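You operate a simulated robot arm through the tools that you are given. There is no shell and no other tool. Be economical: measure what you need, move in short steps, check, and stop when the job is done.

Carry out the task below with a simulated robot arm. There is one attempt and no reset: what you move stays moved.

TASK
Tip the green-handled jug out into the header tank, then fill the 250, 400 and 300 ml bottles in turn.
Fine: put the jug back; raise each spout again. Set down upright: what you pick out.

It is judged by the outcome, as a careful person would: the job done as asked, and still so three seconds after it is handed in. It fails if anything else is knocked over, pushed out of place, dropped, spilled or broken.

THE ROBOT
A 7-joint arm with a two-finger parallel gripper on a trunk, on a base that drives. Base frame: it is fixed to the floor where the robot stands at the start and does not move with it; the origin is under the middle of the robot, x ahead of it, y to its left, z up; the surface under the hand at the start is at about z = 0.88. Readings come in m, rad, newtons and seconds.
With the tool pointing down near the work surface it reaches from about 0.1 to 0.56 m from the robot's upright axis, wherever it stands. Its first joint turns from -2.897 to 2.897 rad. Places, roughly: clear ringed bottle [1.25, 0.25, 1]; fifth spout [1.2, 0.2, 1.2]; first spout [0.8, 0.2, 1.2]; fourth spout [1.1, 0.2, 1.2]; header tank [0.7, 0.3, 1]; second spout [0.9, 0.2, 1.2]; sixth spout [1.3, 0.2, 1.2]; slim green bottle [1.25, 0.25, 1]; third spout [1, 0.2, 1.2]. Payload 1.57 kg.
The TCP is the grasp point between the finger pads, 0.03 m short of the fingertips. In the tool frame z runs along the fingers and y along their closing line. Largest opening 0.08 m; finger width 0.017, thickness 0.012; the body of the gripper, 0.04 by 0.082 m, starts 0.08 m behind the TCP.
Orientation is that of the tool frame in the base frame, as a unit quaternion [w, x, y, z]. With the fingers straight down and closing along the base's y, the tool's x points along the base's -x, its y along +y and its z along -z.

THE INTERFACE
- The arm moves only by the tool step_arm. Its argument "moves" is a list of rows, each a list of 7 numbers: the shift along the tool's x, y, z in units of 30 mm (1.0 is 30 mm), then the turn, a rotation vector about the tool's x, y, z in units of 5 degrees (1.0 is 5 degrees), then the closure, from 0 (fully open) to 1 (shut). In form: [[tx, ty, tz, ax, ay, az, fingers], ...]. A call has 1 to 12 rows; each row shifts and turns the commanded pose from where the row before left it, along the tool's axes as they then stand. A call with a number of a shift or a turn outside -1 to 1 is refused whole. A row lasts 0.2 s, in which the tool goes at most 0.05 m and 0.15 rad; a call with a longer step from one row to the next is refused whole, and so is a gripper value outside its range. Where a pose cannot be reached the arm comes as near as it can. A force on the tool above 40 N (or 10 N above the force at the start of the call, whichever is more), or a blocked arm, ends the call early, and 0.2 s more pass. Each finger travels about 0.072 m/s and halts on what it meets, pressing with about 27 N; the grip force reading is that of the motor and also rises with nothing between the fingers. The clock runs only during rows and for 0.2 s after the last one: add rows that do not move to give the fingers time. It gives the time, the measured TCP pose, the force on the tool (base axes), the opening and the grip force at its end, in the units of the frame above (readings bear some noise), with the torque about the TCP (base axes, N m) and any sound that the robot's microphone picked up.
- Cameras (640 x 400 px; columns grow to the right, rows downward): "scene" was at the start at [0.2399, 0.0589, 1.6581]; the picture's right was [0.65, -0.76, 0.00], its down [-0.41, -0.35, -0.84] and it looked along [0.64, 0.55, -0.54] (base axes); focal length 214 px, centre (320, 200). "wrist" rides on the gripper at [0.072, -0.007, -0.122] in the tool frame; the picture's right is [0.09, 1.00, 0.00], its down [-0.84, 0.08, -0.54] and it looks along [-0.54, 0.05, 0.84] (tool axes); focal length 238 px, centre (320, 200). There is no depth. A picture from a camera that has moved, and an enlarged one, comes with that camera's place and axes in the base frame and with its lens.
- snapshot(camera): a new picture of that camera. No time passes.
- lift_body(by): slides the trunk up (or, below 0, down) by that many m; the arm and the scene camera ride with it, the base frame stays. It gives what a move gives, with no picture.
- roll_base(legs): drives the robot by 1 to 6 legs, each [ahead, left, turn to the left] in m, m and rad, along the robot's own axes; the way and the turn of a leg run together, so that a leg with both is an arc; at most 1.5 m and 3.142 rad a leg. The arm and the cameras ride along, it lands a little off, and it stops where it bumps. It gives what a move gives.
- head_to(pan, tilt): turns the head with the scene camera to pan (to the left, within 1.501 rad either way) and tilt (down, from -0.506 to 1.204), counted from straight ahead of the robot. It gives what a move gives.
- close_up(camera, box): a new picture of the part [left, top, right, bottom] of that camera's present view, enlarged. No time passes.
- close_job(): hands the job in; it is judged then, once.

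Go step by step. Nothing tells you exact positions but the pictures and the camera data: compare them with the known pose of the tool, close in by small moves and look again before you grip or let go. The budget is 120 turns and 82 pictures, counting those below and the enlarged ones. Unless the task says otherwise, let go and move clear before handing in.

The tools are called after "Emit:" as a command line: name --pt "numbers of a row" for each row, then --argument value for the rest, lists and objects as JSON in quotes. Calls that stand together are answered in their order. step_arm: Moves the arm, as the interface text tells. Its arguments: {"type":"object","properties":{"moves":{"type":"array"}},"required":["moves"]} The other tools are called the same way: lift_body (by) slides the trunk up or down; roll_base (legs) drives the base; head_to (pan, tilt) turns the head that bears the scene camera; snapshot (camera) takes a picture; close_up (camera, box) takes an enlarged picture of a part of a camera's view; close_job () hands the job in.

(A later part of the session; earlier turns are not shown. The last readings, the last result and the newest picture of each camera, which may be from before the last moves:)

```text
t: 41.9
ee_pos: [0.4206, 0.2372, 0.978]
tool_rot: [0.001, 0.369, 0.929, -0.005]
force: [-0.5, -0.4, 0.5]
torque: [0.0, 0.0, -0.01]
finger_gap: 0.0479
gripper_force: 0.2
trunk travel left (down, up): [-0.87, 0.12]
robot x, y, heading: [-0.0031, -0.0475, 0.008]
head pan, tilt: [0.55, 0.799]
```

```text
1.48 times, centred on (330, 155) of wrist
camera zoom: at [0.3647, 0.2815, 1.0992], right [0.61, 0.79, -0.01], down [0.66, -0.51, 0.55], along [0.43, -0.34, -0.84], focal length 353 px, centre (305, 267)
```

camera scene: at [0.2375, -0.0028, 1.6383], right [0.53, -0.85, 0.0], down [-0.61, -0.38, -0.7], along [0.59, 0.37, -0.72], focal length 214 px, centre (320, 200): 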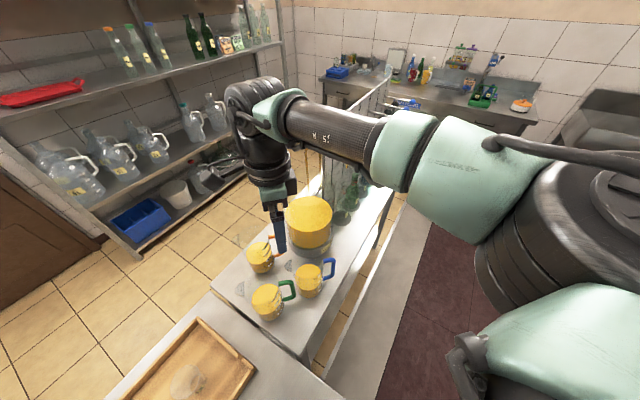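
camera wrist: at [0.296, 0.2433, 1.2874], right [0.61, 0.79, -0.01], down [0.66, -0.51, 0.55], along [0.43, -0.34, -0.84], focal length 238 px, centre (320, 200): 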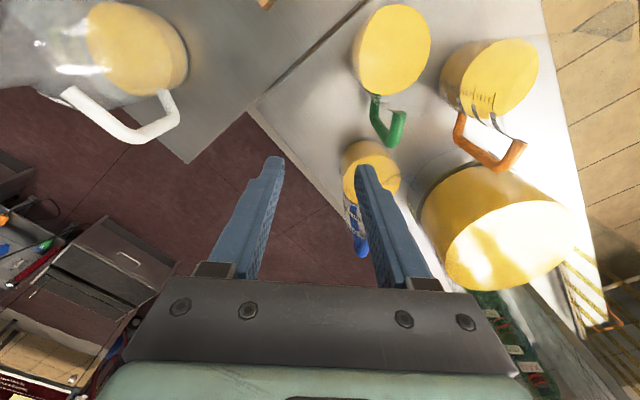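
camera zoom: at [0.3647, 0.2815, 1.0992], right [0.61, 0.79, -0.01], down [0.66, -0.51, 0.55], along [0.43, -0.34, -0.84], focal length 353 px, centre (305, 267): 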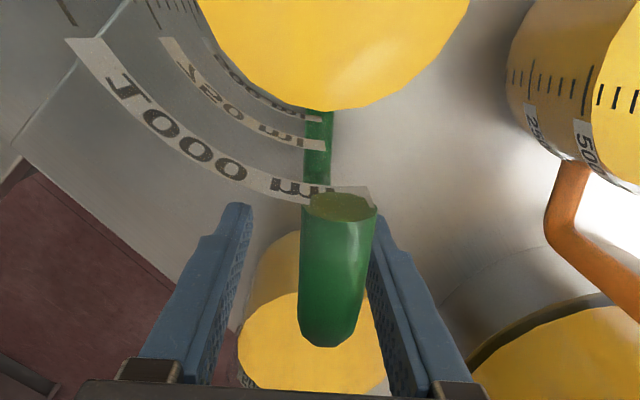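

Triangulating properly, the handle top is at z≈1.045 with its bar centre at about (0.407, 0.255), so I'm ~2 cm too far out. I slide inward with the fingers straddling it.

Emit:
step_arm --pt "0 0.13 -0.25 0 0 0 0.4" --pt "0.3 0 0 0 0 0 0.4" --pt "0.3 0 0 0 0 0 0.4" --pt "0 0 0 0 0 0 0.4"

Emit:
close_up --camera "wrist" --box '[220, 20, 440, 290]'

Emit:
close_up --camera "scene" --box '[230, 200, 350, 340]'

```text
t: 42.9
ee_pos: [0.4108, 0.253, 0.9859]
tool_rot: [0.001, 0.367, 0.93, -0.004]
force: [0.3, 0.4, 0.2]
torque: [-0.01, -0.01, 0.02]
finger_gap: 0.0479
gripper_force: 0.1
trunk travel left (down, up): [-0.87, 0.12]
robot x, y, heading: [-0.0027, -0.0453, 0.005]
head pan, tilt: [0.55, 0.799]
```

```text
1.48 times, centred on (330, 155) of wrist
camera zoom: at [0.3553, 0.2976, 1.1076], right [0.61, 0.79, -0.01], down [0.66, -0.51, 0.55], along [0.43, -0.34, -0.84], focal length 353 px, centre (305, 267)
```

zoom: 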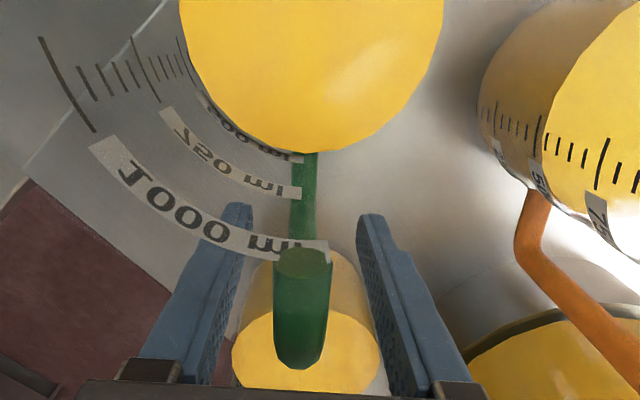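

```text
2.86 times, centred on (290, 270) of scene
camera zoom: at [0.2376, -0.0029, 1.6383], right [0.53, -0.85, 0.0], down [-0.61, -0.38, -0.7], along [0.59, 0.37, -0.72], focal length 613 px, centre (406, 0)
```

zoom: 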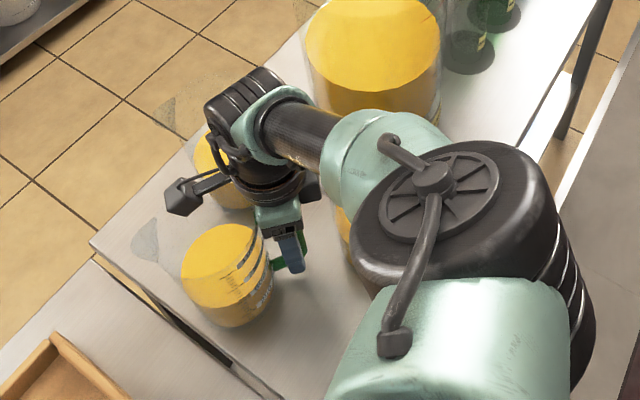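

The handle is centred between the fingers. I go 5 mm further in, and close.

Emit:
step_arm --pt "0.15 -0.05 0 0 0 0 0.4" --pt "0 0 0 0 0 0 1" --pt "0 0 0 0 0 0 1" --pt "0 0 0 0 0 0 1" --pt "0 0 0 0 0 0 1" --pt "0 0 0 0 0 0 1"

Emit:
step_arm --pt "0 0 -0.3 0 0 0 1" --pt "0 0 -0.3 0 0 0 1" --pt "0 0 -0.3 0 0 0 1" --pt "0 0 -0.3 0 0 0 1" --pt "0 0 0 0 0 0 1"

Emit:
close_up --camera "scene" --box '[230, 200, 350, 340]'

```text
t: 44.3
ee_pos: [0.4068, 0.2554, 0.9859]
tool_rot: [0.001, 0.368, 0.93, -0.004]
force: [-3.1, 0.7, 0.8]
torque: [0.16, -0.02, 0.15]
finger_gap: 0.0134
gripper_force: 27.0
trunk travel left (down, up): [-0.87, 0.12]
robot x, y, heading: [-0.0034, -0.0426, 0.004]
head pan, tilt: [0.55, 0.799]
```

```text
t: 45.5
ee_pos: [0.4084, 0.2542, 1.0215]
tool_rot: [0.001, 0.367, 0.93, -0.005]
force: [0.1, -0.3, -6.1]
torque: [-0.26, -0.32, 0.01]
finger_gap: 0.0135
gripper_force: 27.3
trunk travel left (down, up): [-0.87, 0.12]
robot x, y, heading: [-0.002, -0.0456, 0.009]
head pan, tilt: [0.55, 0.799]
```

```text
2.86 times, centred on (290, 270) of scene
camera zoom: at [0.2381, -0.0022, 1.6382], right [0.53, -0.85, 0.0], down [-0.61, -0.38, -0.7], along [0.59, 0.37, -0.72], focal length 613 px, centre (406, 0)
```

zoom: 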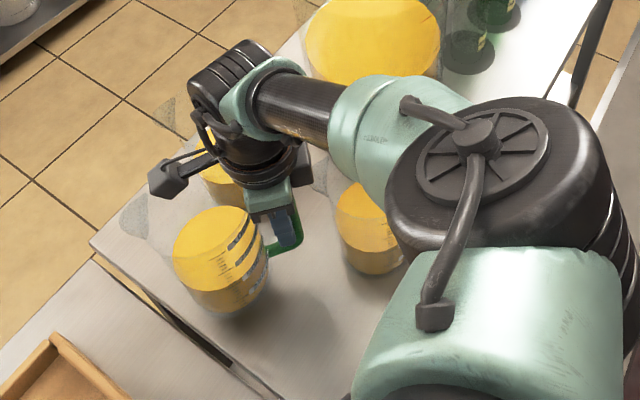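

The jug is lifted cleanly (about 0.62 kg) and stays upright. I raise it further, then turn it toward the robot's natural wrist direction.

Emit:
step_arm --pt "0 0 -0.6 0 0 0 1" --pt "0 0 -0.8 0 0 0 1" --pt "0 0 -0.8 0 0 0 1" --pt "0 0 -0.8 0 0 0 1" --pt "0 0 -0.8 0 0 0 1" --pt "0 0 -0.8 0 0 0 1" --pt "0 0 -0.8 0 0 0 1" --pt "0 0 -0.8 0 0 0 1" --pt "0 0 -0.8 0 0 0 1" --pt "0 0 -0.8 0 0 0 1" --pt "0 0 -0.8 0 0 0 1" --pt "0 0 -0.8 0 0 0 1"

Emit:
step_arm --pt "0 0 -0.8 0 0 0 1" --pt "0 0 -0.8 0 0 0 1" --pt "0 0 -0.8 0 0 0 1" --pt "0 0 0 0 0 -1 1" --pt "0 0 0 0 0 -1 1" --pt "0 0 0 0 0 -1 1" --pt "0 0 0 0 0 -1 1" --pt "0 0 0 0 0 -1 1" --pt "0 0 0 0 0 -1 1" --pt "0 0 0 0 0 -1 1" --pt "0 0 0 0 0 -1 1"

Emit:
snapshot --camera "scene"

```text
t: 48.1
ee_pos: [0.4103, 0.2567, 1.3034]
tool_rot: [0.002, 0.368, 0.93, -0.004]
force: [-0.2, -0.1, -6.5]
torque: [-0.31, -0.31, -0.01]
finger_gap: 0.0134
gripper_force: 26.9
trunk travel left (down, up): [-0.87, 0.12]
robot x, y, heading: [-0.0035, -0.0482, 0.005]
head pan, tilt: [0.55, 0.799]
```

```text
t: 50.5
ee_pos: [0.4085, 0.2594, 1.3745]
tool_rot: [0.001, 0.027, 1.0, -0.004]
force: [-0.5, -1.3, -6.3]
torque: [-0.01, -0.41, 0.01]
finger_gap: 0.0137
gripper_force: 27.2
trunk travel left (down, up): [-0.87, 0.12]
robot x, y, heading: [-0.0039, -0.0486, 0.005]
head pan, tilt: [0.55, 0.799]
```

```text
38 pictures are left
camera scene: at [0.238, -0.0024, 1.6382], right [0.53, -0.85, 0.0], down [-0.61, -0.38, -0.7], along [0.59, 0.37, -0.72], focal length 214 px, centre (320, 200)
```

scene: 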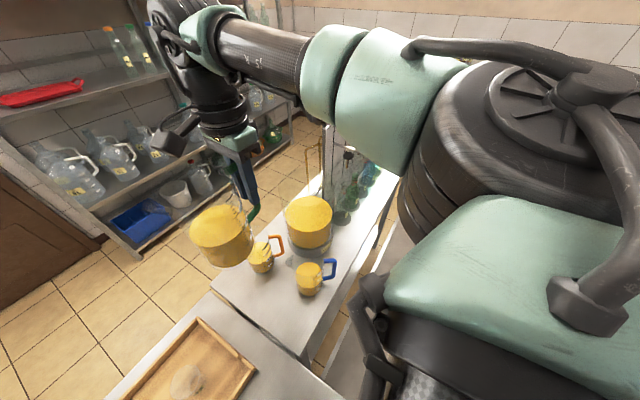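

Jug held steady with its spout toward −x. I drive around to the right of the bench beside the tank, so I can pour toward the robot.

Emit:
roll_base --legs '[[0, -0.33, 0], [0.45, 0, 0], [0, 0.08, 0.3]]'

Emit:
head_to --pan 1.25 --tilt 0.6

Emit:
step_arm --pt "0 0 0 0 0 -1 1" --pt "0 0 0 0 0 -1 1" --pt "0 0 0 0 0 -1 1" --pt "0 0 0 0 0 -1 1" --pt "0 0 0 0 0 -1 1" --pt "0 0 0 0 0 -1 1"

Emit:
snapshot --camera "scene"

```text
t: 56.0
ee_pos: [0.7394, 0.116, 1.3759]
tool_rot: [0.0, -0.121, 0.993, -0.005]
force: [0.6, 0.1, -6.2]
torque: [0.09, -0.4, -0.01]
finger_gap: 0.0135
gripper_force: 27.0
trunk travel left (down, up): [-0.87, 0.12]
robot x, y, heading: [0.4336, -0.2976, 0.303]
head pan, tilt: [0.55, 0.799]
```

```text
t: 57.1
ee_pos: [0.7388, 0.1178, 1.3751]
tool_rot: [0.0, -0.122, 0.992, -0.004]
force: [0.4, -0.5, -5.3]
torque: [0.09, -0.44, -0.02]
finger_gap: 0.0135
gripper_force: 26.6
trunk travel left (down, up): [-0.87, 0.12]
robot x, y, heading: [0.4377, -0.2972, 0.302]
head pan, tilt: [1.25, 0.6]
```

```text
t: 58.5
ee_pos: [0.7395, 0.1169, 1.3745]
tool_rot: [-0.001, -0.375, 0.927, -0.004]
force: [0.5, 0.0, -6.0]
torque: [0.31, -0.3, 0.01]
finger_gap: 0.0136
gripper_force: 26.9
trunk travel left (down, up): [-0.87, 0.12]
robot x, y, heading: [0.4352, -0.2981, 0.305]
head pan, tilt: [1.25, 0.6]
```

```text
37 pictures are left
camera scene: at [0.6027, -0.1553, 1.6551], right [1.0, -0.02, 0.0], down [-0.01, -0.57, -0.82], along [0.01, 0.82, -0.57], focal length 214 px, centre (320, 200)
```

scene: 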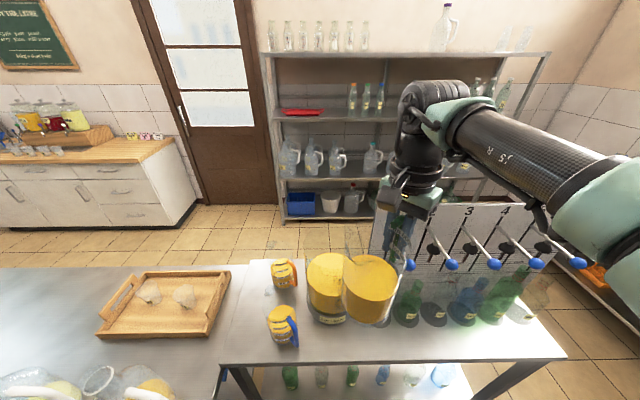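

A good frontal view now. I zoom on the tank and jug to measure the tank's rim and position.

Emit:
close_up --camera "scene" --box '[260, 190, 440, 350]'

```text
2.50 times, centred on (350, 270) of scene
camera zoom: at [0.6027, -0.1553, 1.6551], right [1.0, -0.02, 0.0], down [-0.01, -0.57, -0.82], along [0.01, 0.82, -0.57], focal length 536 px, centre (245, 25)
```

zoom: 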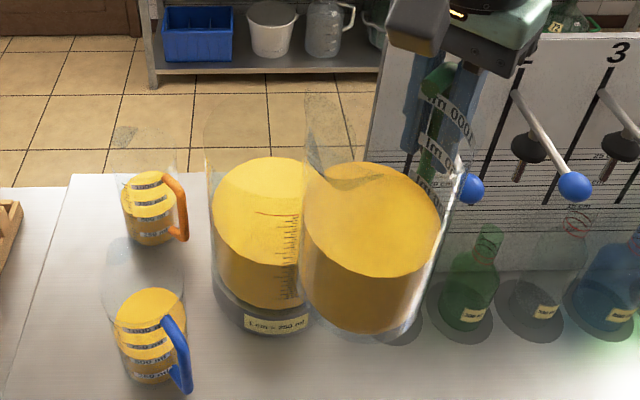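

Tank centre is about (0.65, 0.295), its rim near z 1.165 and its liquid near 1.045. I turn the jug so it pours to −y, then carry it to the far side of the tank.

Emit:
step_arm --pt "0 0 0 0 0 -1 1" --pt "0 0 0 0 0 -1 1" --pt "0 0 0 0 0 -1 1" --pt "0 0 0 0 0 -1 1" --pt "0 0 0 0 0 -1 1" --pt "0 0 0 0 0 -1 1" --pt "0 0 0 0 0 -1 1" --pt "0 0 0 0 0 -1 1" --pt "0 0 0 0 0 -1 1"

Emit:
step_arm --pt "-0.5 0.25 0 0 0 0 1" --pt "-0.8 0.25 0 0 0 0 1" --pt "-0.8 0.25 0 0 0 0 1" --pt "-0.8 0.25 0 0 0 0 1" --pt "-0.8 0.25 0 0 0 0 1" --pt "-0.8 0.25 0 0 0 0 1" --pt "-0.8 0.25 0 0 0 0 1" --pt "-0.8 0.25 0 0 0 0 1" --pt "-0.8 0.25 0 0 0 0 1" --pt "-0.8 0.25 0 0 0 0 1" --pt "-0.8 0.25 0 0 0 0 1" --pt "-0.8 0.25 0 0 0 0 1"

Emit:
snapshot --camera "scene"

```text
t: 60.5
ee_pos: [0.7391, 0.1171, 1.3746]
tool_rot: [-0.002, -0.702, 0.713, -0.003]
force: [-0.4, -0.3, -5.5]
torque: [0.42, -0.01, 0.03]
finger_gap: 0.0139
gripper_force: 27.0
trunk travel left (down, up): [-0.87, 0.12]
robot x, y, heading: [0.4384, -0.2943, 0.308]
head pan, tilt: [1.25, 0.6]
```

```text
t: 63.1
ee_pos: [0.7064, 0.221, 1.3736]
tool_rot: [-0.002, -0.701, 0.713, -0.004]
force: [0.0, 0.7, -5.7]
torque: [0.4, -0.04, 0.02]
finger_gap: 0.0135
gripper_force: 27.1
out of reach, approached as far as the arm can: row 5, 6, 7, 8, 9, 10, 11, 12
trunk travel left (down, up): [-0.87, 0.12]
robot x, y, heading: [0.4383, -0.2948, 0.302]
head pan, tilt: [1.25, 0.6]
```

```text
35 pictures are left
camera scene: at [0.6027, -0.1551, 1.6551], right [1.0, -0.02, 0.0], down [-0.01, -0.57, -0.82], along [0.01, 0.82, -0.57], focal length 214 px, centre (320, 200)
```

scene: 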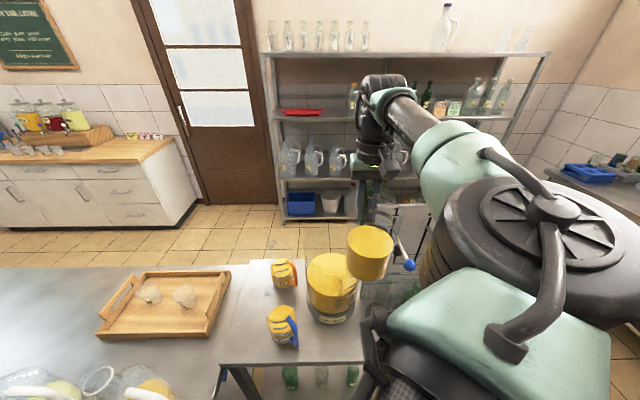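

Out of reach by a bit here. I pull back slightly and bring the base nearer and further along so the tank is straight ahead.

Emit:
step_arm --pt "0.92 0 0 0 0 0 1" --pt "0.92 0 0 0 0 0 1" --pt "0.92 0 0 0 0 0 1" --pt "0.92 0 0 0 0 0 1" --pt "0.92 0 0 0 0 0 1" --pt "0.92 0 0 0 0 0 1" --pt "0 0 0 0 0 0 1"

Emit:
roll_base --legs '[[0.174, 0.02, 0.3]]'

Emit:
head_to --pan 1.3 --tilt 0.7

Emit:
step_arm --pt "0 0 0 0 0 0.8 1" --pt "0 0 0 0 0 0.8 1" --pt "0 0 0 0 0 0.8 1" --pt "0 0 0 0 0 0.8 1"

Emit:
snapshot --camera "scene"

```text
t: 64.7
ee_pos: [0.7018, 0.0569, 1.3787]
tool_rot: [-0.003, -0.701, 0.713, -0.003]
force: [-0.6, 0.4, -5.8]
torque: [0.46, -0.01, 0.01]
finger_gap: 0.0134
gripper_force: 27.2
trunk travel left (down, up): [-0.87, 0.12]
robot x, y, heading: [0.4396, -0.2959, 0.308]
head pan, tilt: [1.25, 0.6]
```

```text
t: 66.1
ee_pos: [0.7342, 0.2109, 1.3781]
tool_rot: [0.002, 0.798, -0.603, 0.004]
force: [-0.1, -0.1, -6.1]
torque: [0.44, 0.09, -0.02]
finger_gap: 0.0136
gripper_force: 27.2
trunk travel left (down, up): [-0.87, 0.12]
robot x, y, heading: [0.5831, -0.2032, 0.601]
head pan, tilt: [1.25, 0.6]
```

```text
t: 66.8
ee_pos: [0.7349, 0.2116, 1.377]
tool_rot: [0.003, 0.798, -0.602, 0.004]
force: [-0.2, 0.7, -5.6]
torque: [0.39, 0.14, 0.01]
finger_gap: 0.0137
gripper_force: 27.2
trunk travel left (down, up): [-0.87, 0.12]
robot x, y, heading: [0.5801, -0.1995, 0.605]
head pan, tilt: [1.3, 0.7]
```

```text
t: 67.8
ee_pos: [0.7337, 0.2115, 1.378]
tool_rot: [-0.001, -0.706, 0.708, -0.004]
force: [0.2, 0.3, -5.8]
torque: [0.41, 0.0, -0.01]
finger_gap: 0.0134
gripper_force: 27.0
trunk travel left (down, up): [-0.87, 0.12]
robot x, y, heading: [0.5804, -0.2057, 0.606]
head pan, tilt: [1.3, 0.7]
```

```text
34 pictures are left
camera scene: at [0.697, -0.0257, 1.6465], right [0.95, 0.32, 0.0], down [0.21, -0.61, -0.76], along [-0.25, 0.72, -0.64], focal length 214 px, centre (320, 200)
```

scene: 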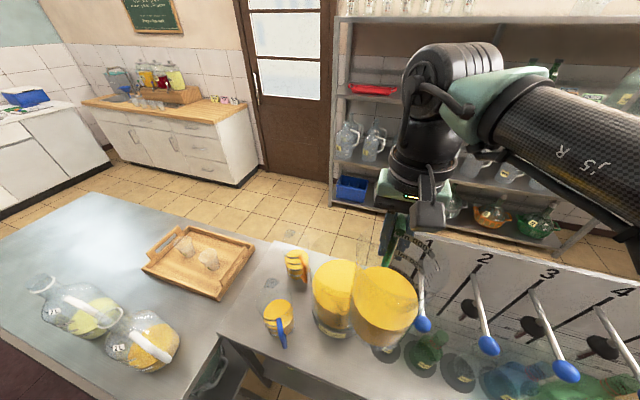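

Now I carry the jug to (0.65, 0.355), then begin tilting to 30° while edging to y 0.40.

Emit:
step_arm --pt "-0.8 0.46 0 0 0 0 1" --pt "-0.8 0.46 0 0 0 0 1" --pt "-0.8 0.46 0 0 0 0 1" --pt "-0.8 0.46 0 0 0 0 1" --pt "-0.8 0.46 0 0 0 0 1" --pt "-0.8 0.46 0 0 0 0 1" --pt "0 0 0 0 0 0 1"

Emit:
step_arm --pt "-0.27 0 0 0 -1 0 1" --pt "-0.27 0 0.02 0 -1 0 1" --pt "-0.26 0 0.05 0 -1 0 1" --pt "-0.26 0 0.07 0 -1 0 1" --pt "-0.25 0 0.09 0 -1 0 1" --pt "-0.24 0 0.11 0 -1 0 1" --pt "0 0 0 0 0 0 1"

Emit:
snapshot --camera "scene"

```text
t: 69.4
ee_pos: [0.6522, 0.3545, 1.3751]
tool_rot: [-0.002, -0.707, 0.708, -0.004]
force: [-0.1, 0.9, -5.9]
torque: [0.41, 0.02, 0.01]
finger_gap: 0.0137
gripper_force: 27.3
trunk travel left (down, up): [-0.87, 0.12]
robot x, y, heading: [0.5806, -0.2016, 0.599]
head pan, tilt: [1.3, 0.7]
```

```text
t: 71.0
ee_pos: [0.6519, 0.4045, 1.3763]
tool_rot: [0.182, -0.684, 0.684, 0.179]
force: [0.3, 0.1, -5.9]
torque: [0.21, 0.01, 0.01]
finger_gap: 0.0138
gripper_force: 26.6
trunk travel left (down, up): [-0.87, 0.12]
robot x, y, heading: [0.5832, -0.2026, 0.597]
head pan, tilt: [1.3, 0.7]
```

```text
33 pictures are left
camera scene: at [0.6968, -0.0254, 1.6464], right [0.95, 0.32, 0.0], down [0.21, -0.61, -0.76], along [-0.25, 0.72, -0.64], focal length 214 px, centre (320, 200)
```

scene: 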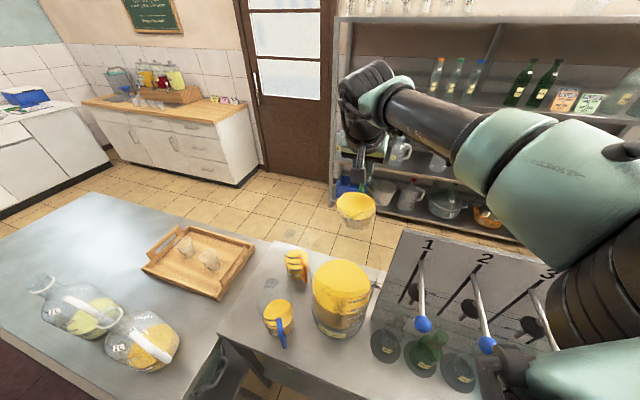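

The spout is above the tank. I tilt on to 60°.

Emit:
step_arm --pt "0 0 0 0 -1 0 1" --pt "0 0 0 0 -1 0 1" --pt "0 0 0 0 -1 0 1" --pt "0 0 0 0 -1 0 1" --pt "0 0 0 0 -1 0 1" --pt "0 0 0 0 -1 0 1" --pt "0 0 0 0 0 0 1" --pt "0 0 0 0 0 0 1" --pt "0 0 0 0 0 0 1"

Emit:
close_up --camera "scene" --box '[250, 100, 450, 380]'

```text
t: 73.0
ee_pos: [0.6526, 0.4027, 1.3749]
tool_rot: [0.353, -0.613, 0.614, 0.349]
force: [0.1, -0.4, -5.9]
torque: [-0.04, -0.01, 0.02]
finger_gap: 0.0135
gripper_force: 27.6
trunk travel left (down, up): [-0.87, 0.12]
robot x, y, heading: [0.5794, -0.2056, 0.602]
head pan, tilt: [1.3, 0.7]
```

```text
1.43 times, centred on (350, 240) of scene
camera zoom: at [0.697, -0.0254, 1.6464], right [0.95, 0.32, 0.0], down [0.21, -0.61, -0.76], along [-0.25, 0.72, -0.64], focal length 306 px, centre (277, 143)
```

zoom: 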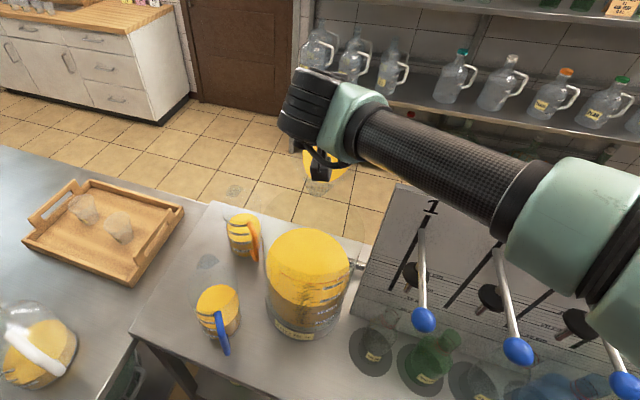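

The weight is unchanged, so nothing has poured yet. I tilt further, watching the force.

Emit:
step_arm --pt "0 0 0 0 -1 0 1" --pt "0 0 0 0 -1 0 1" --pt "0 0 0 0 -1 0 1" --pt "0 0 0 0 0 0 1" --pt "0 0 0 0 0 0 1" --pt "0 0 0 0 0 0 1"

Emit:
close_up --camera "scene" --box '[290, 150, 410, 350]'

```text
t: 74.4
ee_pos: [0.6531, 0.4051, 1.3755]
tool_rot: [-0.405, 0.581, -0.581, -0.402]
force: [0.6, 0.3, -5.1]
torque: [-0.08, 0.03, -0.03]
finger_gap: 0.0135
gripper_force: 26.5
out of reach, approached as far as the arm can: row 3
trunk travel left (down, up): [-0.87, 0.12]
robot x, y, heading: [0.5832, -0.2026, 0.599]
head pan, tilt: [1.3, 0.7]
```

```text
2.00 times, centred on (350, 250) of scene
camera zoom: at [0.6969, -0.0255, 1.6464], right [0.95, 0.32, 0.0], down [0.21, -0.61, -0.76], along [-0.25, 0.72, -0.64], focal length 429 px, centre (260, 100)
```

zoom: 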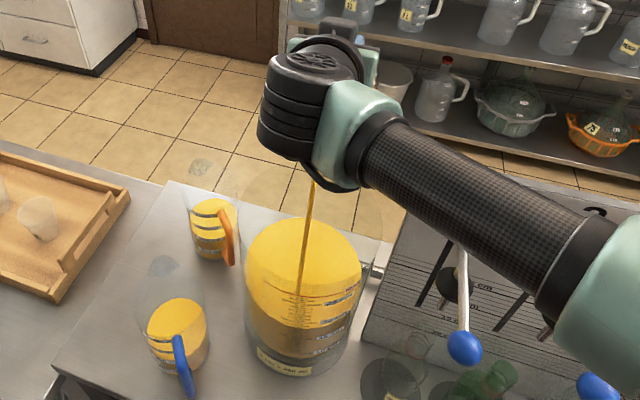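

It pours well into the tank. The reach ends the tilt near 70°, so I bring the hand 3 cm nearer and tilt more as it empties.

Emit:
step_arm --pt "0 0 0 0 0 0 1" --pt "0 0 0 0 0 0 1" --pt "0 0 0 0 0 0 1" --pt "0.1 0 -0.28 0 0 0 1" --pt "0.1 0 -0.28 0 -0.6 0 1" --pt "0.1 0 -0.28 0 -0.6 0 1" --pt "0 0 0 0 -0.6 0 1" --pt "0 0 0 0 -0.6 0 1" --pt "0 0 0 0 -0.6 0 1" --pt "0 0 0 0 0 0 1" --pt "0 0 0 0 0 0 1"

Emit:
close_up --camera "scene" --box '[290, 150, 410, 350]'

```text
t: 76.8
ee_pos: [0.6521, 0.3958, 1.375]
tool_rot: [0.405, -0.581, 0.581, 0.401]
force: [0.0, 0.0, -5.5]
torque: [-0.09, 0.01, 0.0]
finger_gap: 0.0136
gripper_force: 27.4
out of reach, approached as far as the arm can: row 5, 6, 7, 8, 9
trunk travel left (down, up): [-0.87, 0.12]
robot x, y, heading: [0.5785, -0.2007, 0.606]
head pan, tilt: [1.3, 0.7]
```

```text
2.00 times, centred on (350, 250) of scene
camera zoom: at [0.6969, -0.0255, 1.6465], right [0.95, 0.32, 0.0], down [0.21, -0.61, -0.76], along [-0.25, 0.72, -0.64], focal length 429 px, centre (260, 100)
```

zoom: 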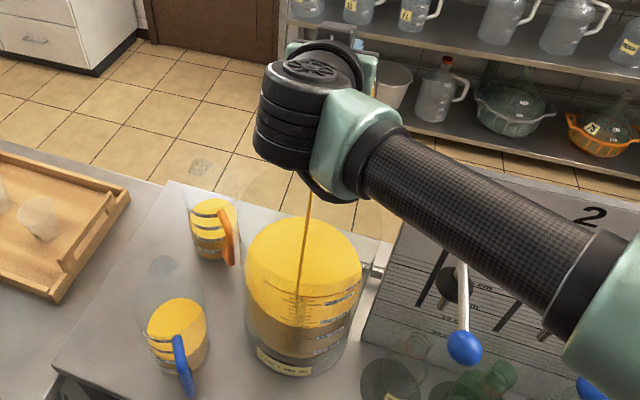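

The tilt is stuck at 70° because the wrist has to twist across the forearm. I ease back to 55°, swing the jug 45° around its spout so the hand lines up with the forearm, then tilt again.

Emit:
step_arm --pt "0 0 0 0 1 0 1" --pt "0 0 0 0 1 0 1" --pt "0 0 0 0 1 0 1" --pt "0 0.42 0 -0.82 0 -0.57 1" --pt "0 0.42 0 -0.82 0 -0.57 1" --pt "0 0.42 0 -0.82 0 -0.57 1" --pt "0 0.42 0 -0.82 0 -0.57 1" --pt "0 0.42 0 -0.82 0 -0.57 1" --pt "0 0.42 0 -0.82 0 -0.57 1" --pt "0 0.42 0 -0.82 0 -0.57 1" --pt "0 0.42 0 -0.82 0 -0.57 1" --pt "0 0.42 0 -0.82 0 -0.57 1"

Emit:
step_arm --pt "0 0 0 0 -1 0 1" --pt "0 0 0 0 -1 0 1" --pt "0 0 0 0 -0.6 0 1" --pt "0 0 0 0 0 0 1" --pt "0 0 0 0 0 0 1"

Emit:
close_up --camera "scene" --box '[270, 130, 410, 350]'

```text
t: 79.4
ee_pos: [0.5536, 0.3622, 1.3756]
tool_rot: [-0.183, 0.812, -0.361, -0.42]
force: [-0.2, -0.3, -4.4]
torque: [0.02, 0.0, 0.02]
finger_gap: 0.0136
gripper_force: 27.3
out of reach, approached as far as the arm can: row 12
trunk travel left (down, up): [-0.87, 0.12]
robot x, y, heading: [0.5803, -0.2041, 0.606]
head pan, tilt: [1.3, 0.7]
```

```text
t: 80.6
ee_pos: [0.5539, 0.3612, 1.3771]
tool_rot: [-0.207, 0.781, -0.346, -0.476]
force: [1.0, -0.7, -5.1]
torque: [-0.06, -0.04, 0.01]
finger_gap: 0.0134
gripper_force: 27.0
out of reach, approached as far as the arm can: row 1
trunk travel left (down, up): [-0.87, 0.12]
robot x, y, heading: [0.5777, -0.2017, 0.597]
head pan, tilt: [1.3, 0.7]
```

```text
1.82 times, centred on (340, 240) of scene
camera zoom: at [0.6968, -0.0256, 1.6465], right [0.95, 0.32, 0.0], down [0.21, -0.61, -0.76], along [-0.25, 0.72, -0.64], focal length 390 px, centre (284, 127)
```

zoom: 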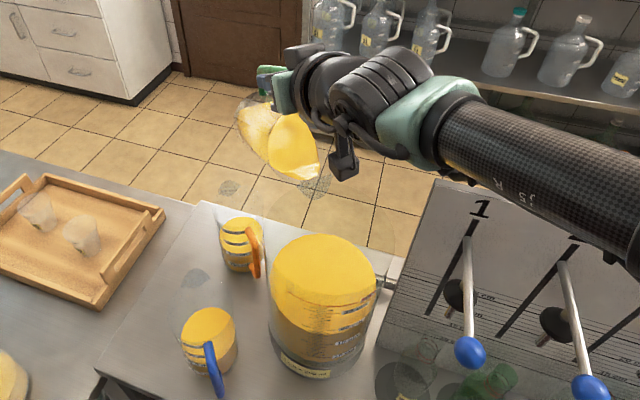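

Now there's freedom. I continue tilting toward 90°.

Emit:
step_arm --pt "0 0 0 0 -1 0 1" --pt "0 0 0 0 -1 0 1" --pt "0 0 0 0 0 0 1" --pt "0 0 0 0 0 0 1" --pt "0 0 0 0 -1 0 1" --pt "0 0 0 0 0 0 1" --pt "0 0 0 0 -1 0 1" --pt "0 0 0 0 0 0 1" --pt "0 0 0 0 -1 0 1" --pt "0 0 0 0 0 0 1"

Emit:
close_up --camera "scene" --box '[270, 130, 410, 350]'

```text
t: 82.8
ee_pos: [0.5535, 0.3615, 1.3774]
tool_rot: [-0.278, 0.66, -0.293, -0.634]
force: [0.8, -0.5, -1.2]
torque: [-0.04, -0.06, 0.02]
finger_gap: 0.0134
gripper_force: 27.2
trunk travel left (down, up): [-0.87, 0.12]
robot x, y, heading: [0.5812, -0.2019, 0.599]
head pan, tilt: [1.3, 0.7]
```

```text
1.82 times, centred on (340, 240) of scene
camera zoom: at [0.6968, -0.026, 1.6465], right [0.95, 0.32, 0.0], down [0.21, -0.61, -0.76], along [-0.25, 0.72, -0.64], focal length 390 px, centre (284, 127)
```

zoom: 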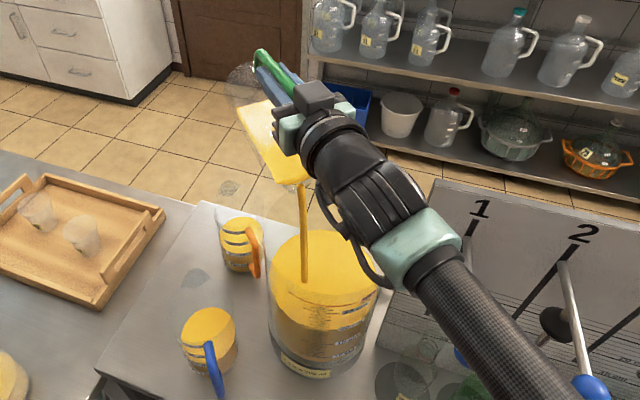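

It's emptying into the tank. I hold, then tilt past horizontal while moving 3 cm toward the tank centre.

Emit:
step_arm --pt "0 0 0 0 0 0 1" --pt "0 0 -0.4 0 -0.8 0 1" --pt "0 0 -0.4 0 -0.8 0 1" --pt "0 0 0 0 0 0 1" --pt "0 0 -0.4 0 -0.8 0 1" --pt "0 0 -0.3 0 -0.8 0 1" --pt "0 0 0 0 -0.8 0 1" --pt "0 0 0 0 0 0 1" --pt "0 0 0 0 0 0 1" --pt "0 0 0 0 0 0 1"

Emit:
close_up --camera "scene" --box '[270, 130, 410, 350]'

```text
t: 85.0
ee_pos: [0.5834, 0.3286, 1.3717]
tool_rot: [0.326, -0.539, 0.242, 0.738]
force: [0.6, 0.3, -0.4]
torque: [-0.03, -0.03, 0.0]
finger_gap: 0.0133
gripper_force: 27.3
trunk travel left (down, up): [-0.87, 0.12]
robot x, y, heading: [0.5808, -0.2051, 0.602]
head pan, tilt: [1.3, 0.7]
```

```text
1.82 times, centred on (340, 240) of scene
camera zoom: at [0.6968, -0.0261, 1.6465], right [0.95, 0.32, 0.0], down [0.21, -0.61, -0.76], along [-0.25, 0.72, -0.64], focal length 390 px, centre (284, 127)
```

zoom: 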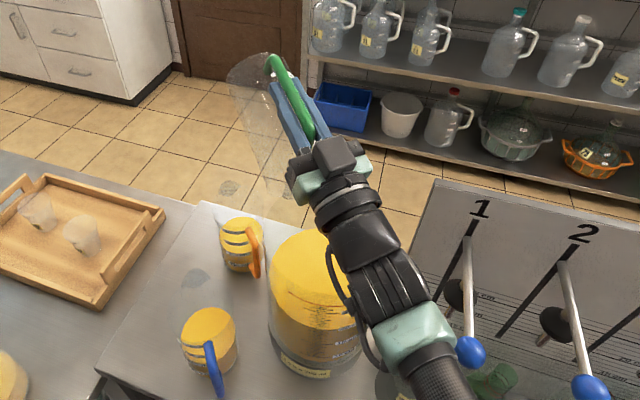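

The jug is empty. I give it a last few degrees to drain, then turn it upright over the tank.

Emit:
step_arm --pt "0 0 0 0 -1 0 1" --pt "0 0 0 0 -1 0 1" --pt "0 0 0 0 0 0 1" --pt "0 0 0 0 0 0 1" --pt "0 0 0 0 1 0 1" --pt "0 0 0 0 1 0 1" --pt "0 0 0 0 1 0 1" --pt "0 0 0 0 1 0 1" --pt "0 0 0 0 1 0 1" --pt "0 0 0 0 1 0 1" --pt "0 0 0 0 1 0 1" --pt "0 0 0 0 1 0 1"

Emit:
step_arm --pt "0 0 0 0 1 0 1" --pt "0 0 0 0 1 0 1" --pt "0 0 0 0 1 0 1" --pt "0 0 0 0 1 0 1" --pt "0 0 0 0 1 0 1" --pt "0 0 0 0 1 0 1" --pt "0 0 0 0 1 0 1" --pt "0 0 0 0 1 0 1" --pt "0 0 0 0 1 0 1" --pt "0 0 0 0 1 0 1" --pt "0 0 0 0 1 0 1" --pt "0 0 0 0 1 0 1"

```text
t: 87.6
ee_pos: [0.584, 0.328, 1.3735]
tool_rot: [-0.252, 0.713, -0.318, -0.573]
force: [-0.3, 0.2, -1.1]
torque: [-0.04, -0.04, 0.01]
finger_gap: 0.013
gripper_force: 26.6
trunk travel left (down, up): [-0.87, 0.12]
robot x, y, heading: [0.5802, -0.203, 0.603]
head pan, tilt: [1.3, 0.7]
```

```text
t: 89.2
ee_pos: [0.5947, 0.3333, 1.3147]
tool_rot: [-0.159, 0.825, -0.379, -0.388]
force: [11.2, -12.1, 31.6]
torque: [-1.72, -0.47, 0.43]
finger_gap: 0.013
gripper_force: 27.3
out of reach, approached as far as the arm can: row 5, 6, 7
trunk travel left (down, up): [-0.87, 0.12]
robot x, y, heading: [0.5835, -0.2054, 0.597]
head pan, tilt: [1.3, 0.7]
stopped in row 7: the force on the tool passed its limit at 63 N (the readings are from after the stop); the commanded pose is now the measured one
```

Something made contact: the hand dropped about 6 cm through a reach limit. I look before doing anything.

Emit:
close_up --camera "scene" --box '[240, 120, 440, 360]'

```text
1.67 times, centred on (340, 240) of scene
camera zoom: at [0.6958, -0.0325, 1.6506], right [0.93, 0.36, 0.0], down [0.22, -0.57, -0.79], along [-0.28, 0.74, -0.61], focal length 358 px, centre (287, 133)
```

zoom: 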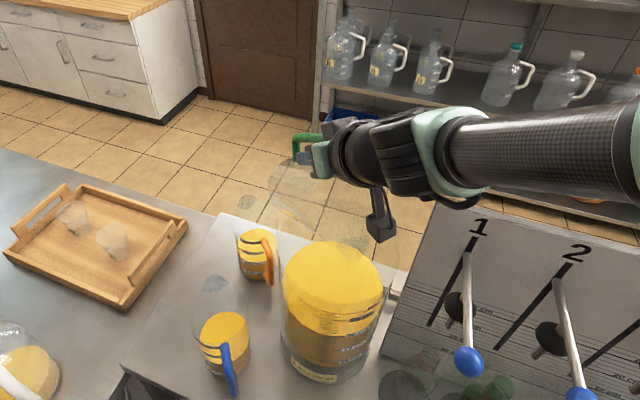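

The jug is resting against the tank rim; the tank still stands in place. I lift straight up gently.

Emit:
step_arm --pt "-0.38 0.01 -0.32 0 0 0 1" --pt "-0.38 0.01 -0.32 0 0 0 1" --pt "-0.38 0.01 -0.32 0 0 0 1" --pt "-0.38 0.01 -0.32 0 0 0 1" --pt "-0.38 0.01 -0.32 0 0 0 1" --pt "-0.38 0.01 -0.32 0 0 0 1" --pt "0 0 0 0 0 0 1"

Emit:
snapshot --camera "scene"

```text
t: 90.8
ee_pos: [0.5907, 0.3332, 1.3165]
tool_rot: [-0.153, 0.824, -0.381, -0.391]
force: [8.3, -9.1, 15.8]
torque: [-1.43, -0.7, 0.29]
finger_gap: 0.0129
gripper_force: 27.0
out of reach, approached as far as the arm can: row 1, 2, 3, 4, 5, 6
trunk travel left (down, up): [-0.87, 0.12]
robot x, y, heading: [0.5796, -0.2023, 0.601]
head pan, tilt: [1.3, 0.7]
```

```text
25 pictures are left
camera scene: at [0.6948, -0.0293, 1.6507], right [0.93, 0.36, 0.0], down [0.22, -0.57, -0.79], along [-0.29, 0.74, -0.61], focal length 214 px, centre (320, 200)
```

scene: 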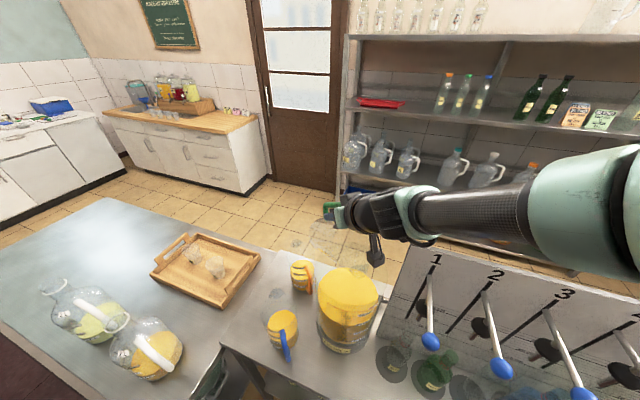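

The arm cannot rise in this posture, so I lift with the trunk.

Emit:
lift_body --by 0.06

```text
t: 91.8
ee_pos: [0.5877, 0.3364, 1.3758]
tool_rot: [-0.151, 0.825, -0.38, -0.39]
force: [-1.1, -0.2, -0.1]
torque: [0.03, 0.01, 0.01]
finger_gap: 0.013
gripper_force: 27.5
trunk travel left (down, up): [-0.93, 0.06]
robot x, y, heading: [0.581, -0.2061, 0.603]
head pan, tilt: [1.3, 0.7]
```

Free again, jug still held. I raise another 5 cm for margin and undo the 45° swing.

Emit:
lift_body --by 0.05

Emit:
step_arm --pt "0 -0.42 0 0.76 0 0.65 1" --pt "0 -0.42 0 0.76 0 0.65 1" --pt "0 -0.42 0 0.76 0 0.65 1" --pt "0 -0.42 0 0.76 0 0.65 1" --pt "0 -0.42 0 0.76 0 0.65 1" --pt "0 -0.42 0 0.76 0 0.65 1" --pt "0 -0.42 0 0.76 0 0.65 1" --pt "0 -0.42 0 0.76 0 0.65 1"

```text
t: 92.7
ee_pos: [0.5897, 0.3365, 1.424]
tool_rot: [-0.151, 0.825, -0.381, -0.39]
force: [0.0, -0.9, -1.4]
torque: [0.01, -0.02, 0.04]
finger_gap: 0.0126
gripper_force: 26.8
trunk travel left (down, up): [-0.98, 0.01]
robot x, y, heading: [0.5814, -0.2054, 0.596]
head pan, tilt: [1.3, 0.7]
```

```text
t: 94.5
ee_pos: [0.6777, 0.3797, 1.4288]
tool_rot: [-0.278, 0.651, -0.639, -0.3]
force: [1.1, 0.4, -1.1]
torque: [0.01, 0.01, 0.01]
finger_gap: 0.0129
gripper_force: 27.1
out of reach, approached as far as the arm can: row 2
trunk travel left (down, up): [-0.98, 0.01]
robot x, y, heading: [0.5814, -0.2041, 0.598]
head pan, tilt: [1.3, 0.7]
```

Good. Now I turn the jug upright while drawing the hand back.

Emit:
step_arm --pt "0.2 0.05 -0.22 0 1 0 1" --pt "0.21 0.05 -0.2 0 1 0 1" --pt "0.23 0.05 -0.18 0 1 0 1" --pt "0.25 0.05 -0.16 0 1 0 1" --pt "0.26 0.05 -0.14 0 1 0 1" --pt "0.27 0.05 -0.11 0 1 0 1" --pt "0.28 0.05 -0.09 0 1 0 1" --pt "0.29 0.05 -0.06 0 1 0 1" --pt "0.3 0.05 -0.03 0 1 0 1" --pt "0.3 0.05 0 0 0.6 0 1"

```text
t: 96.7
ee_pos: [0.6639, 0.2893, 1.4277]
tool_rot: [0.006, 0.717, -0.697, -0.008]
force: [-0.1, -0.8, -1.0]
torque: [0.04, 0.02, -0.02]
finger_gap: 0.013
gripper_force: 27.0
trunk travel left (down, up): [-0.98, 0.01]
robot x, y, heading: [0.583, -0.2064, 0.6]
head pan, tilt: [1.3, 0.7]
```

The jug is upright and empty. I drive back to the jug place by the same route.

Emit:
roll_base --legs '[[-0.113, -0.165, 0], [0, 0, -0.6], [-0.58, 0, 0], [0, 0.35, 0]]'

Emit:
lift_body --by -0.11

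Emit:
head_to --pan 0.55 --tilt 0.8

Emit:
step_arm --pt "0 0 0 0 0 1 1" --pt "0 0 0 0 0 1 1" --pt "0 0 0 0 0 1 1" --pt "0 0 0 0 0 1 1" --pt "0 0 0 0 0 1 1" --pt "0 0 0 0 0 1 1" --pt "0 0 0 0 0 1 1" --pt "0 0 0 0 0 1 1" --pt "0 0 0 0 0 1 1" --pt "0 0 0 0 0 1 1" --pt "0 0 0 0 0 1 1" --pt "0 0 0 0 0 1 1"

```text
t: 104.8
ee_pos: [0.3402, 0.3022, 1.4287]
tool_rot: [-0.003, -0.479, 0.878, 0.01]
force: [0.9, -0.5, -1.0]
torque: [0.03, -0.05, 0.01]
finger_gap: 0.0128
gripper_force: 26.6
trunk travel left (down, up): [-0.98, 0.01]
robot x, y, heading: [-0.0067, -0.0591, -0.001]
head pan, tilt: [1.3, 0.7]
```

```text
t: 106.2
ee_pos: [0.3401, 0.3022, 1.318]
tool_rot: [-0.003, -0.479, 0.878, 0.01]
force: [-0.3, 0.6, -0.8]
torque: [0.06, -0.05, 0.0]
finger_gap: 0.0127
gripper_force: 27.5
trunk travel left (down, up): [-0.87, 0.12]
robot x, y, heading: [-0.0077, -0.056, -0.006]
head pan, tilt: [1.3, 0.7]
```

```text
t: 107.3
ee_pos: [0.3396, 0.3039, 1.3178]
tool_rot: [-0.004, -0.478, 0.878, 0.009]
force: [0.4, -0.5, -0.5]
torque: [-0.01, -0.05, 0.01]
finger_gap: 0.0129
gripper_force: 26.6
trunk travel left (down, up): [-0.87, 0.12]
robot x, y, heading: [-0.0061, -0.0542, -0.004]
head pan, tilt: [0.55, 0.799]
```

```text
t: 109.9
ee_pos: [0.3388, 0.3026, 1.3181]
tool_rot: [-0.008, 0.025, 1.0, 0.007]
force: [0.5, 0.8, -0.8]
torque: [0.02, -0.04, 0.01]
finger_gap: 0.0133
gripper_force: 27.3
trunk travel left (down, up): [-0.87, 0.12]
robot x, y, heading: [-0.0059, -0.0562, 0.001]
head pan, tilt: [0.55, 0.799]
```

I finish turning the jug to its old heading and move over its old place.

Emit:
step_arm --pt "0 0 0 0 0 1 1" --pt "0 0 0 0 0 1 1" --pt "0 0 0 0 0 1 1" --pt "0 0 0 0 0 1 1" --pt "0 0 0 0 0 1 1" --pt "0 0 0 0 0 1 1" --pt "0 0 0 0 0 1 1" --pt "0 0 0 0 -0.24 1 1" --pt "-0.93 -0.13 0 0 0 0 1" --pt "-0.93 -0.13 0 0 0 0 1" --pt "-0.93 -0.13 0 0 0 0 1" --pt "-0.93 -0.13 0 0 0 0 1"

Emit:
step_arm --pt "0 0 1 0 0 0 1" --pt "0 0 1 0 0 0 1" --pt "0 0 1 0 0 0 1" --pt "0 0 1 0 0 0 1" --pt "0 0 1 0 0 0 1" --pt "0 0 1 0 0 0 1" --pt "0 0 1 0 0 0 1" --pt "0 0 1 0 0 0 1" --pt "0 0 0.5 0 0 0 1" --pt "0 0 0 0 0 0 1"

Emit:
close_up --camera "scene" --box '[230, 200, 350, 340]'

Emit:
close_up --camera "wrist" --box '[220, 20, 440, 290]'

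```text
t: 112.5
ee_pos: [0.4116, 0.2123, 1.3191]
tool_rot: [0.0, 0.365, 0.931, 0.001]
force: [-0.3, 0.4, -0.2]
torque: [0.0, 0.0, -0.02]
finger_gap: 0.013
gripper_force: 27.1
trunk travel left (down, up): [-0.87, 0.12]
robot x, y, heading: [-0.007, -0.0554, 0.001]
head pan, tilt: [0.55, 0.799]
```

```text
t: 114.7
ee_pos: [0.4098, 0.2159, 1.0631]
tool_rot: [0.001, 0.365, 0.931, 0.001]
force: [-1.7, -0.5, -1.3]
torque: [-0.08, 0.03, -0.03]
finger_gap: 0.0131
gripper_force: 26.6
trunk travel left (down, up): [-0.87, 0.12]
robot x, y, heading: [-0.0078, -0.0558, -0.003]
head pan, tilt: [0.55, 0.799]
```

```text
2.86 times, centred on (290, 270) of scene
camera zoom: at [0.2333, -0.0138, 1.6383], right [0.52, -0.85, 0.0], down [-0.61, -0.37, -0.7], along [0.6, 0.36, -0.72], focal length 613 px, centre (406, 0)
```

zoom: 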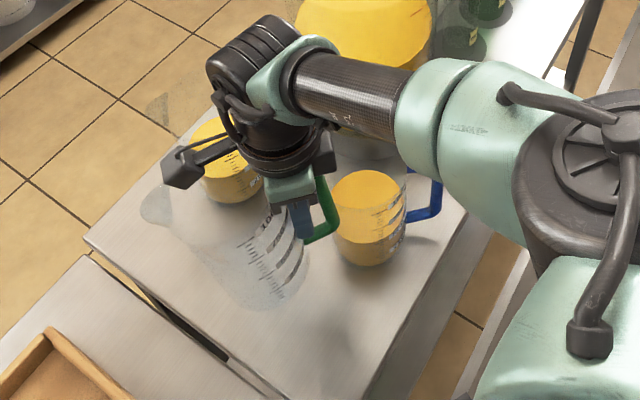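

```text
1.48 times, centred on (330, 155) of wrist
camera zoom: at [0.3539, 0.2595, 1.185], right [0.61, 0.79, 0.0], down [0.67, -0.51, 0.54], along [0.43, -0.33, -0.84], focal length 353 px, centre (305, 267)
```

zoom: 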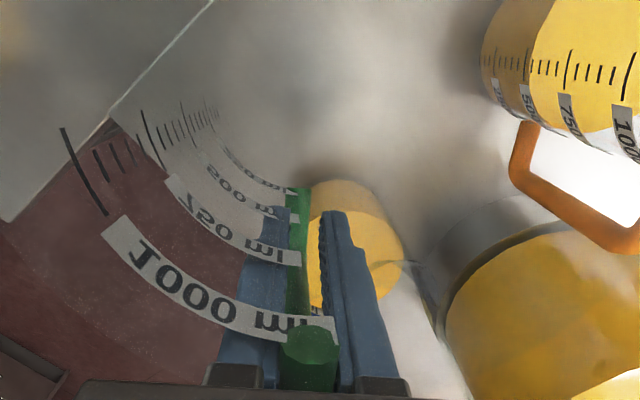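

The jug hangs upright over its old spot, though it has slid ~2 cm up in the grip. I lower slowly until it touches the bench.

Emit:
step_arm --pt "0 0 0.7 0 0 0 1" --pt "0 0 0.7 0 0 0 1" --pt "0 0 0.7 0 0 0 1" --pt "0 0 0.5 0 0 0 1" --pt "0 0 0.1 0 0 0 1" --pt "0 0 0.1 0 0 0 1" --pt "0 0 0 0 0 0 1"

Emit:
step_arm --pt "0 0 0.1 0 0 0 1" --pt "0 0 0.1 0 0 0 1" --pt "0 0 0 0 0 0 1"

Emit:
step_arm --pt "0 0 0.1 0 0 0 1" --pt "0 0 0.1 0 0 0 1" --pt "0 0 0 0 0 0 1"

```text
t: 116.3
ee_pos: [0.4111, 0.2156, 0.9815]
tool_rot: [0.001, 0.366, 0.931, 0.003]
force: [1.4, -5.7, 21.2]
torque: [0.96, 1.12, 0.19]
finger_gap: 0.0126
gripper_force: 26.4
trunk travel left (down, up): [-0.87, 0.12]
robot x, y, heading: [-0.007, -0.0598, -0.005]
head pan, tilt: [0.55, 0.799]
```

```text
t: 117.1
ee_pos: [0.4124, 0.2142, 0.9746]
tool_rot: [0.002, 0.366, 0.931, 0.003]
force: [7.5, -6.4, 29.4]
torque: [1.19, 1.7, 0.03]
finger_gap: 0.0128
gripper_force: 26.5
trunk travel left (down, up): [-0.87, 0.12]
robot x, y, heading: [-0.006, -0.0557, -0.007]
head pan, tilt: [0.55, 0.799]
```

```text
t: 117.5
ee_pos: [0.4139, 0.2165, 0.9755]
tool_rot: [0.002, 0.367, 0.93, 0.004]
force: [-3.3, -7.5, 21.1]
torque: [0.86, 0.75, 0.29]
finger_gap: 0.0128
gripper_force: 27.0
trunk travel left (down, up): [-0.87, 0.12]
robot x, y, heading: [-0.005, -0.054, -0.008]
head pan, tilt: [0.55, 0.799]
stopped in row 2: the force on the tool passed its limit at 44 N (the readings are from after the stop); the commanded pose is now the measured one
```

It's on the bench and pressing; I relax upward a few millimetres and look before opening.

Emit:
step_arm --pt "0 0 -0.1 0 0 0 1" --pt "0 0 -0.1 0 0 0 1" --pt "0 0 0 0 0 0 1"

Emit:
close_up --camera "scene" --box '[230, 200, 350, 340]'

```text
t: 118.3
ee_pos: [0.4133, 0.2179, 0.9781]
tool_rot: [0.001, 0.365, 0.931, 0.003]
force: [-0.3, -0.6, -1.0]
torque: [-0.05, 0.0, 0.03]
finger_gap: 0.0129
gripper_force: 27.0
trunk travel left (down, up): [-0.87, 0.12]
robot x, y, heading: [-0.0092, -0.0527, 0.002]
head pan, tilt: [0.55, 0.799]
```

```text
2.86 times, centred on (290, 270) of scene
camera zoom: at [0.2337, -0.0137, 1.6382], right [0.52, -0.85, 0.0], down [-0.61, -0.37, -0.7], along [0.6, 0.36, -0.72], focal length 613 px, centre (406, 0)
```

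zoom: 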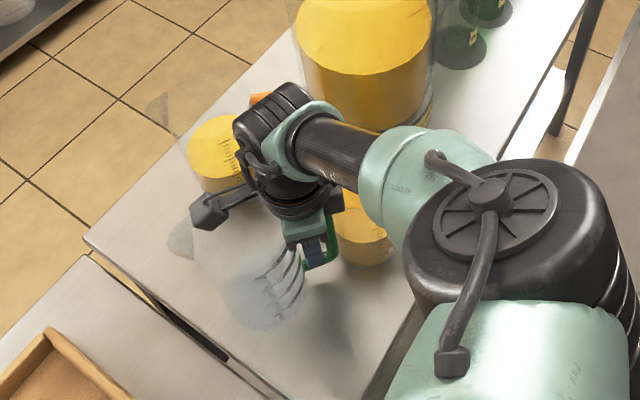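

The jug sits over its original spot. I lower 2 mm, open the fingers slowly and rise clear.

Emit:
step_arm --pt "0 0 0.1 0 0 0 1" --pt "0 0 0 0 0 0 0.8" --pt "0 0 0 0 0 0 0.7" --pt "0 0 0 0 0 0 0.6" --pt "0 0 0 0 0 0 0.6" --pt "0 0 0 0 0 0 0.6"

Emit:
step_arm --pt "0 0 -0.5 0 0 0 0.6" --pt "0 0 -0.7 0 0 0 0.6" --pt "0 0 -1 0 0 0 0.6" --pt "0 0 -1 0 0 0 0.6" --pt "0 0 -1 0 0 0 0.6" --pt "0 0 -1 0 0 0 0.6" --pt "0 0 -1 0 0 0 0.6" --pt "0 0 -1 0 0 0 0.6"

Emit:
close_up --camera "wrist" --box '[220, 0, 440, 290]'

```text
t: 119.7
ee_pos: [0.4144, 0.2168, 0.9772]
tool_rot: [0.002, 0.365, 0.931, 0.002]
force: [0.2, 0.1, -0.3]
torque: [0.0, 0.04, -0.01]
finger_gap: 0.032
gripper_force: 0.0
trunk travel left (down, up): [-0.87, 0.12]
robot x, y, heading: [-0.0066, -0.0566, -0.002]
head pan, tilt: [0.55, 0.799]
```

```text
t: 121.5
ee_pos: [0.4111, 0.2185, 1.19]
tool_rot: [0.002, 0.365, 0.931, 0.002]
force: [0.7, -0.7, 0.1]
torque: [0.0, -0.02, -0.01]
finger_gap: 0.0323
gripper_force: 0.1
trunk travel left (down, up): [-0.87, 0.12]
robot x, y, heading: [-0.009, -0.0588, 0.003]
head pan, tilt: [0.55, 0.799]
```

```text
1.38 times, centred on (330, 145) of wrist
camera zoom: at [0.355, 0.2609, 1.3121], right [0.61, 0.79, 0.01], down [0.66, -0.51, 0.54], along [0.43, -0.33, -0.84], focal length 329 px, centre (306, 276)
```

zoom: 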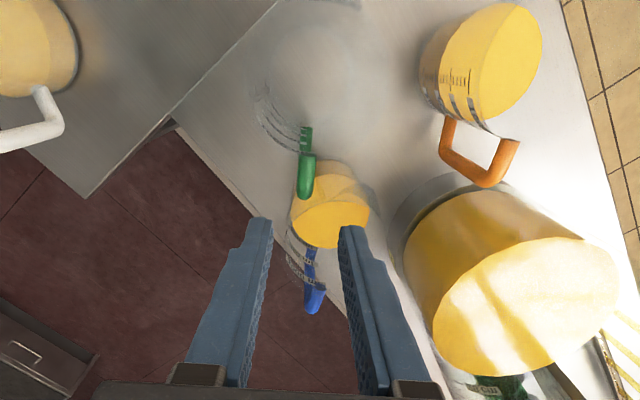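

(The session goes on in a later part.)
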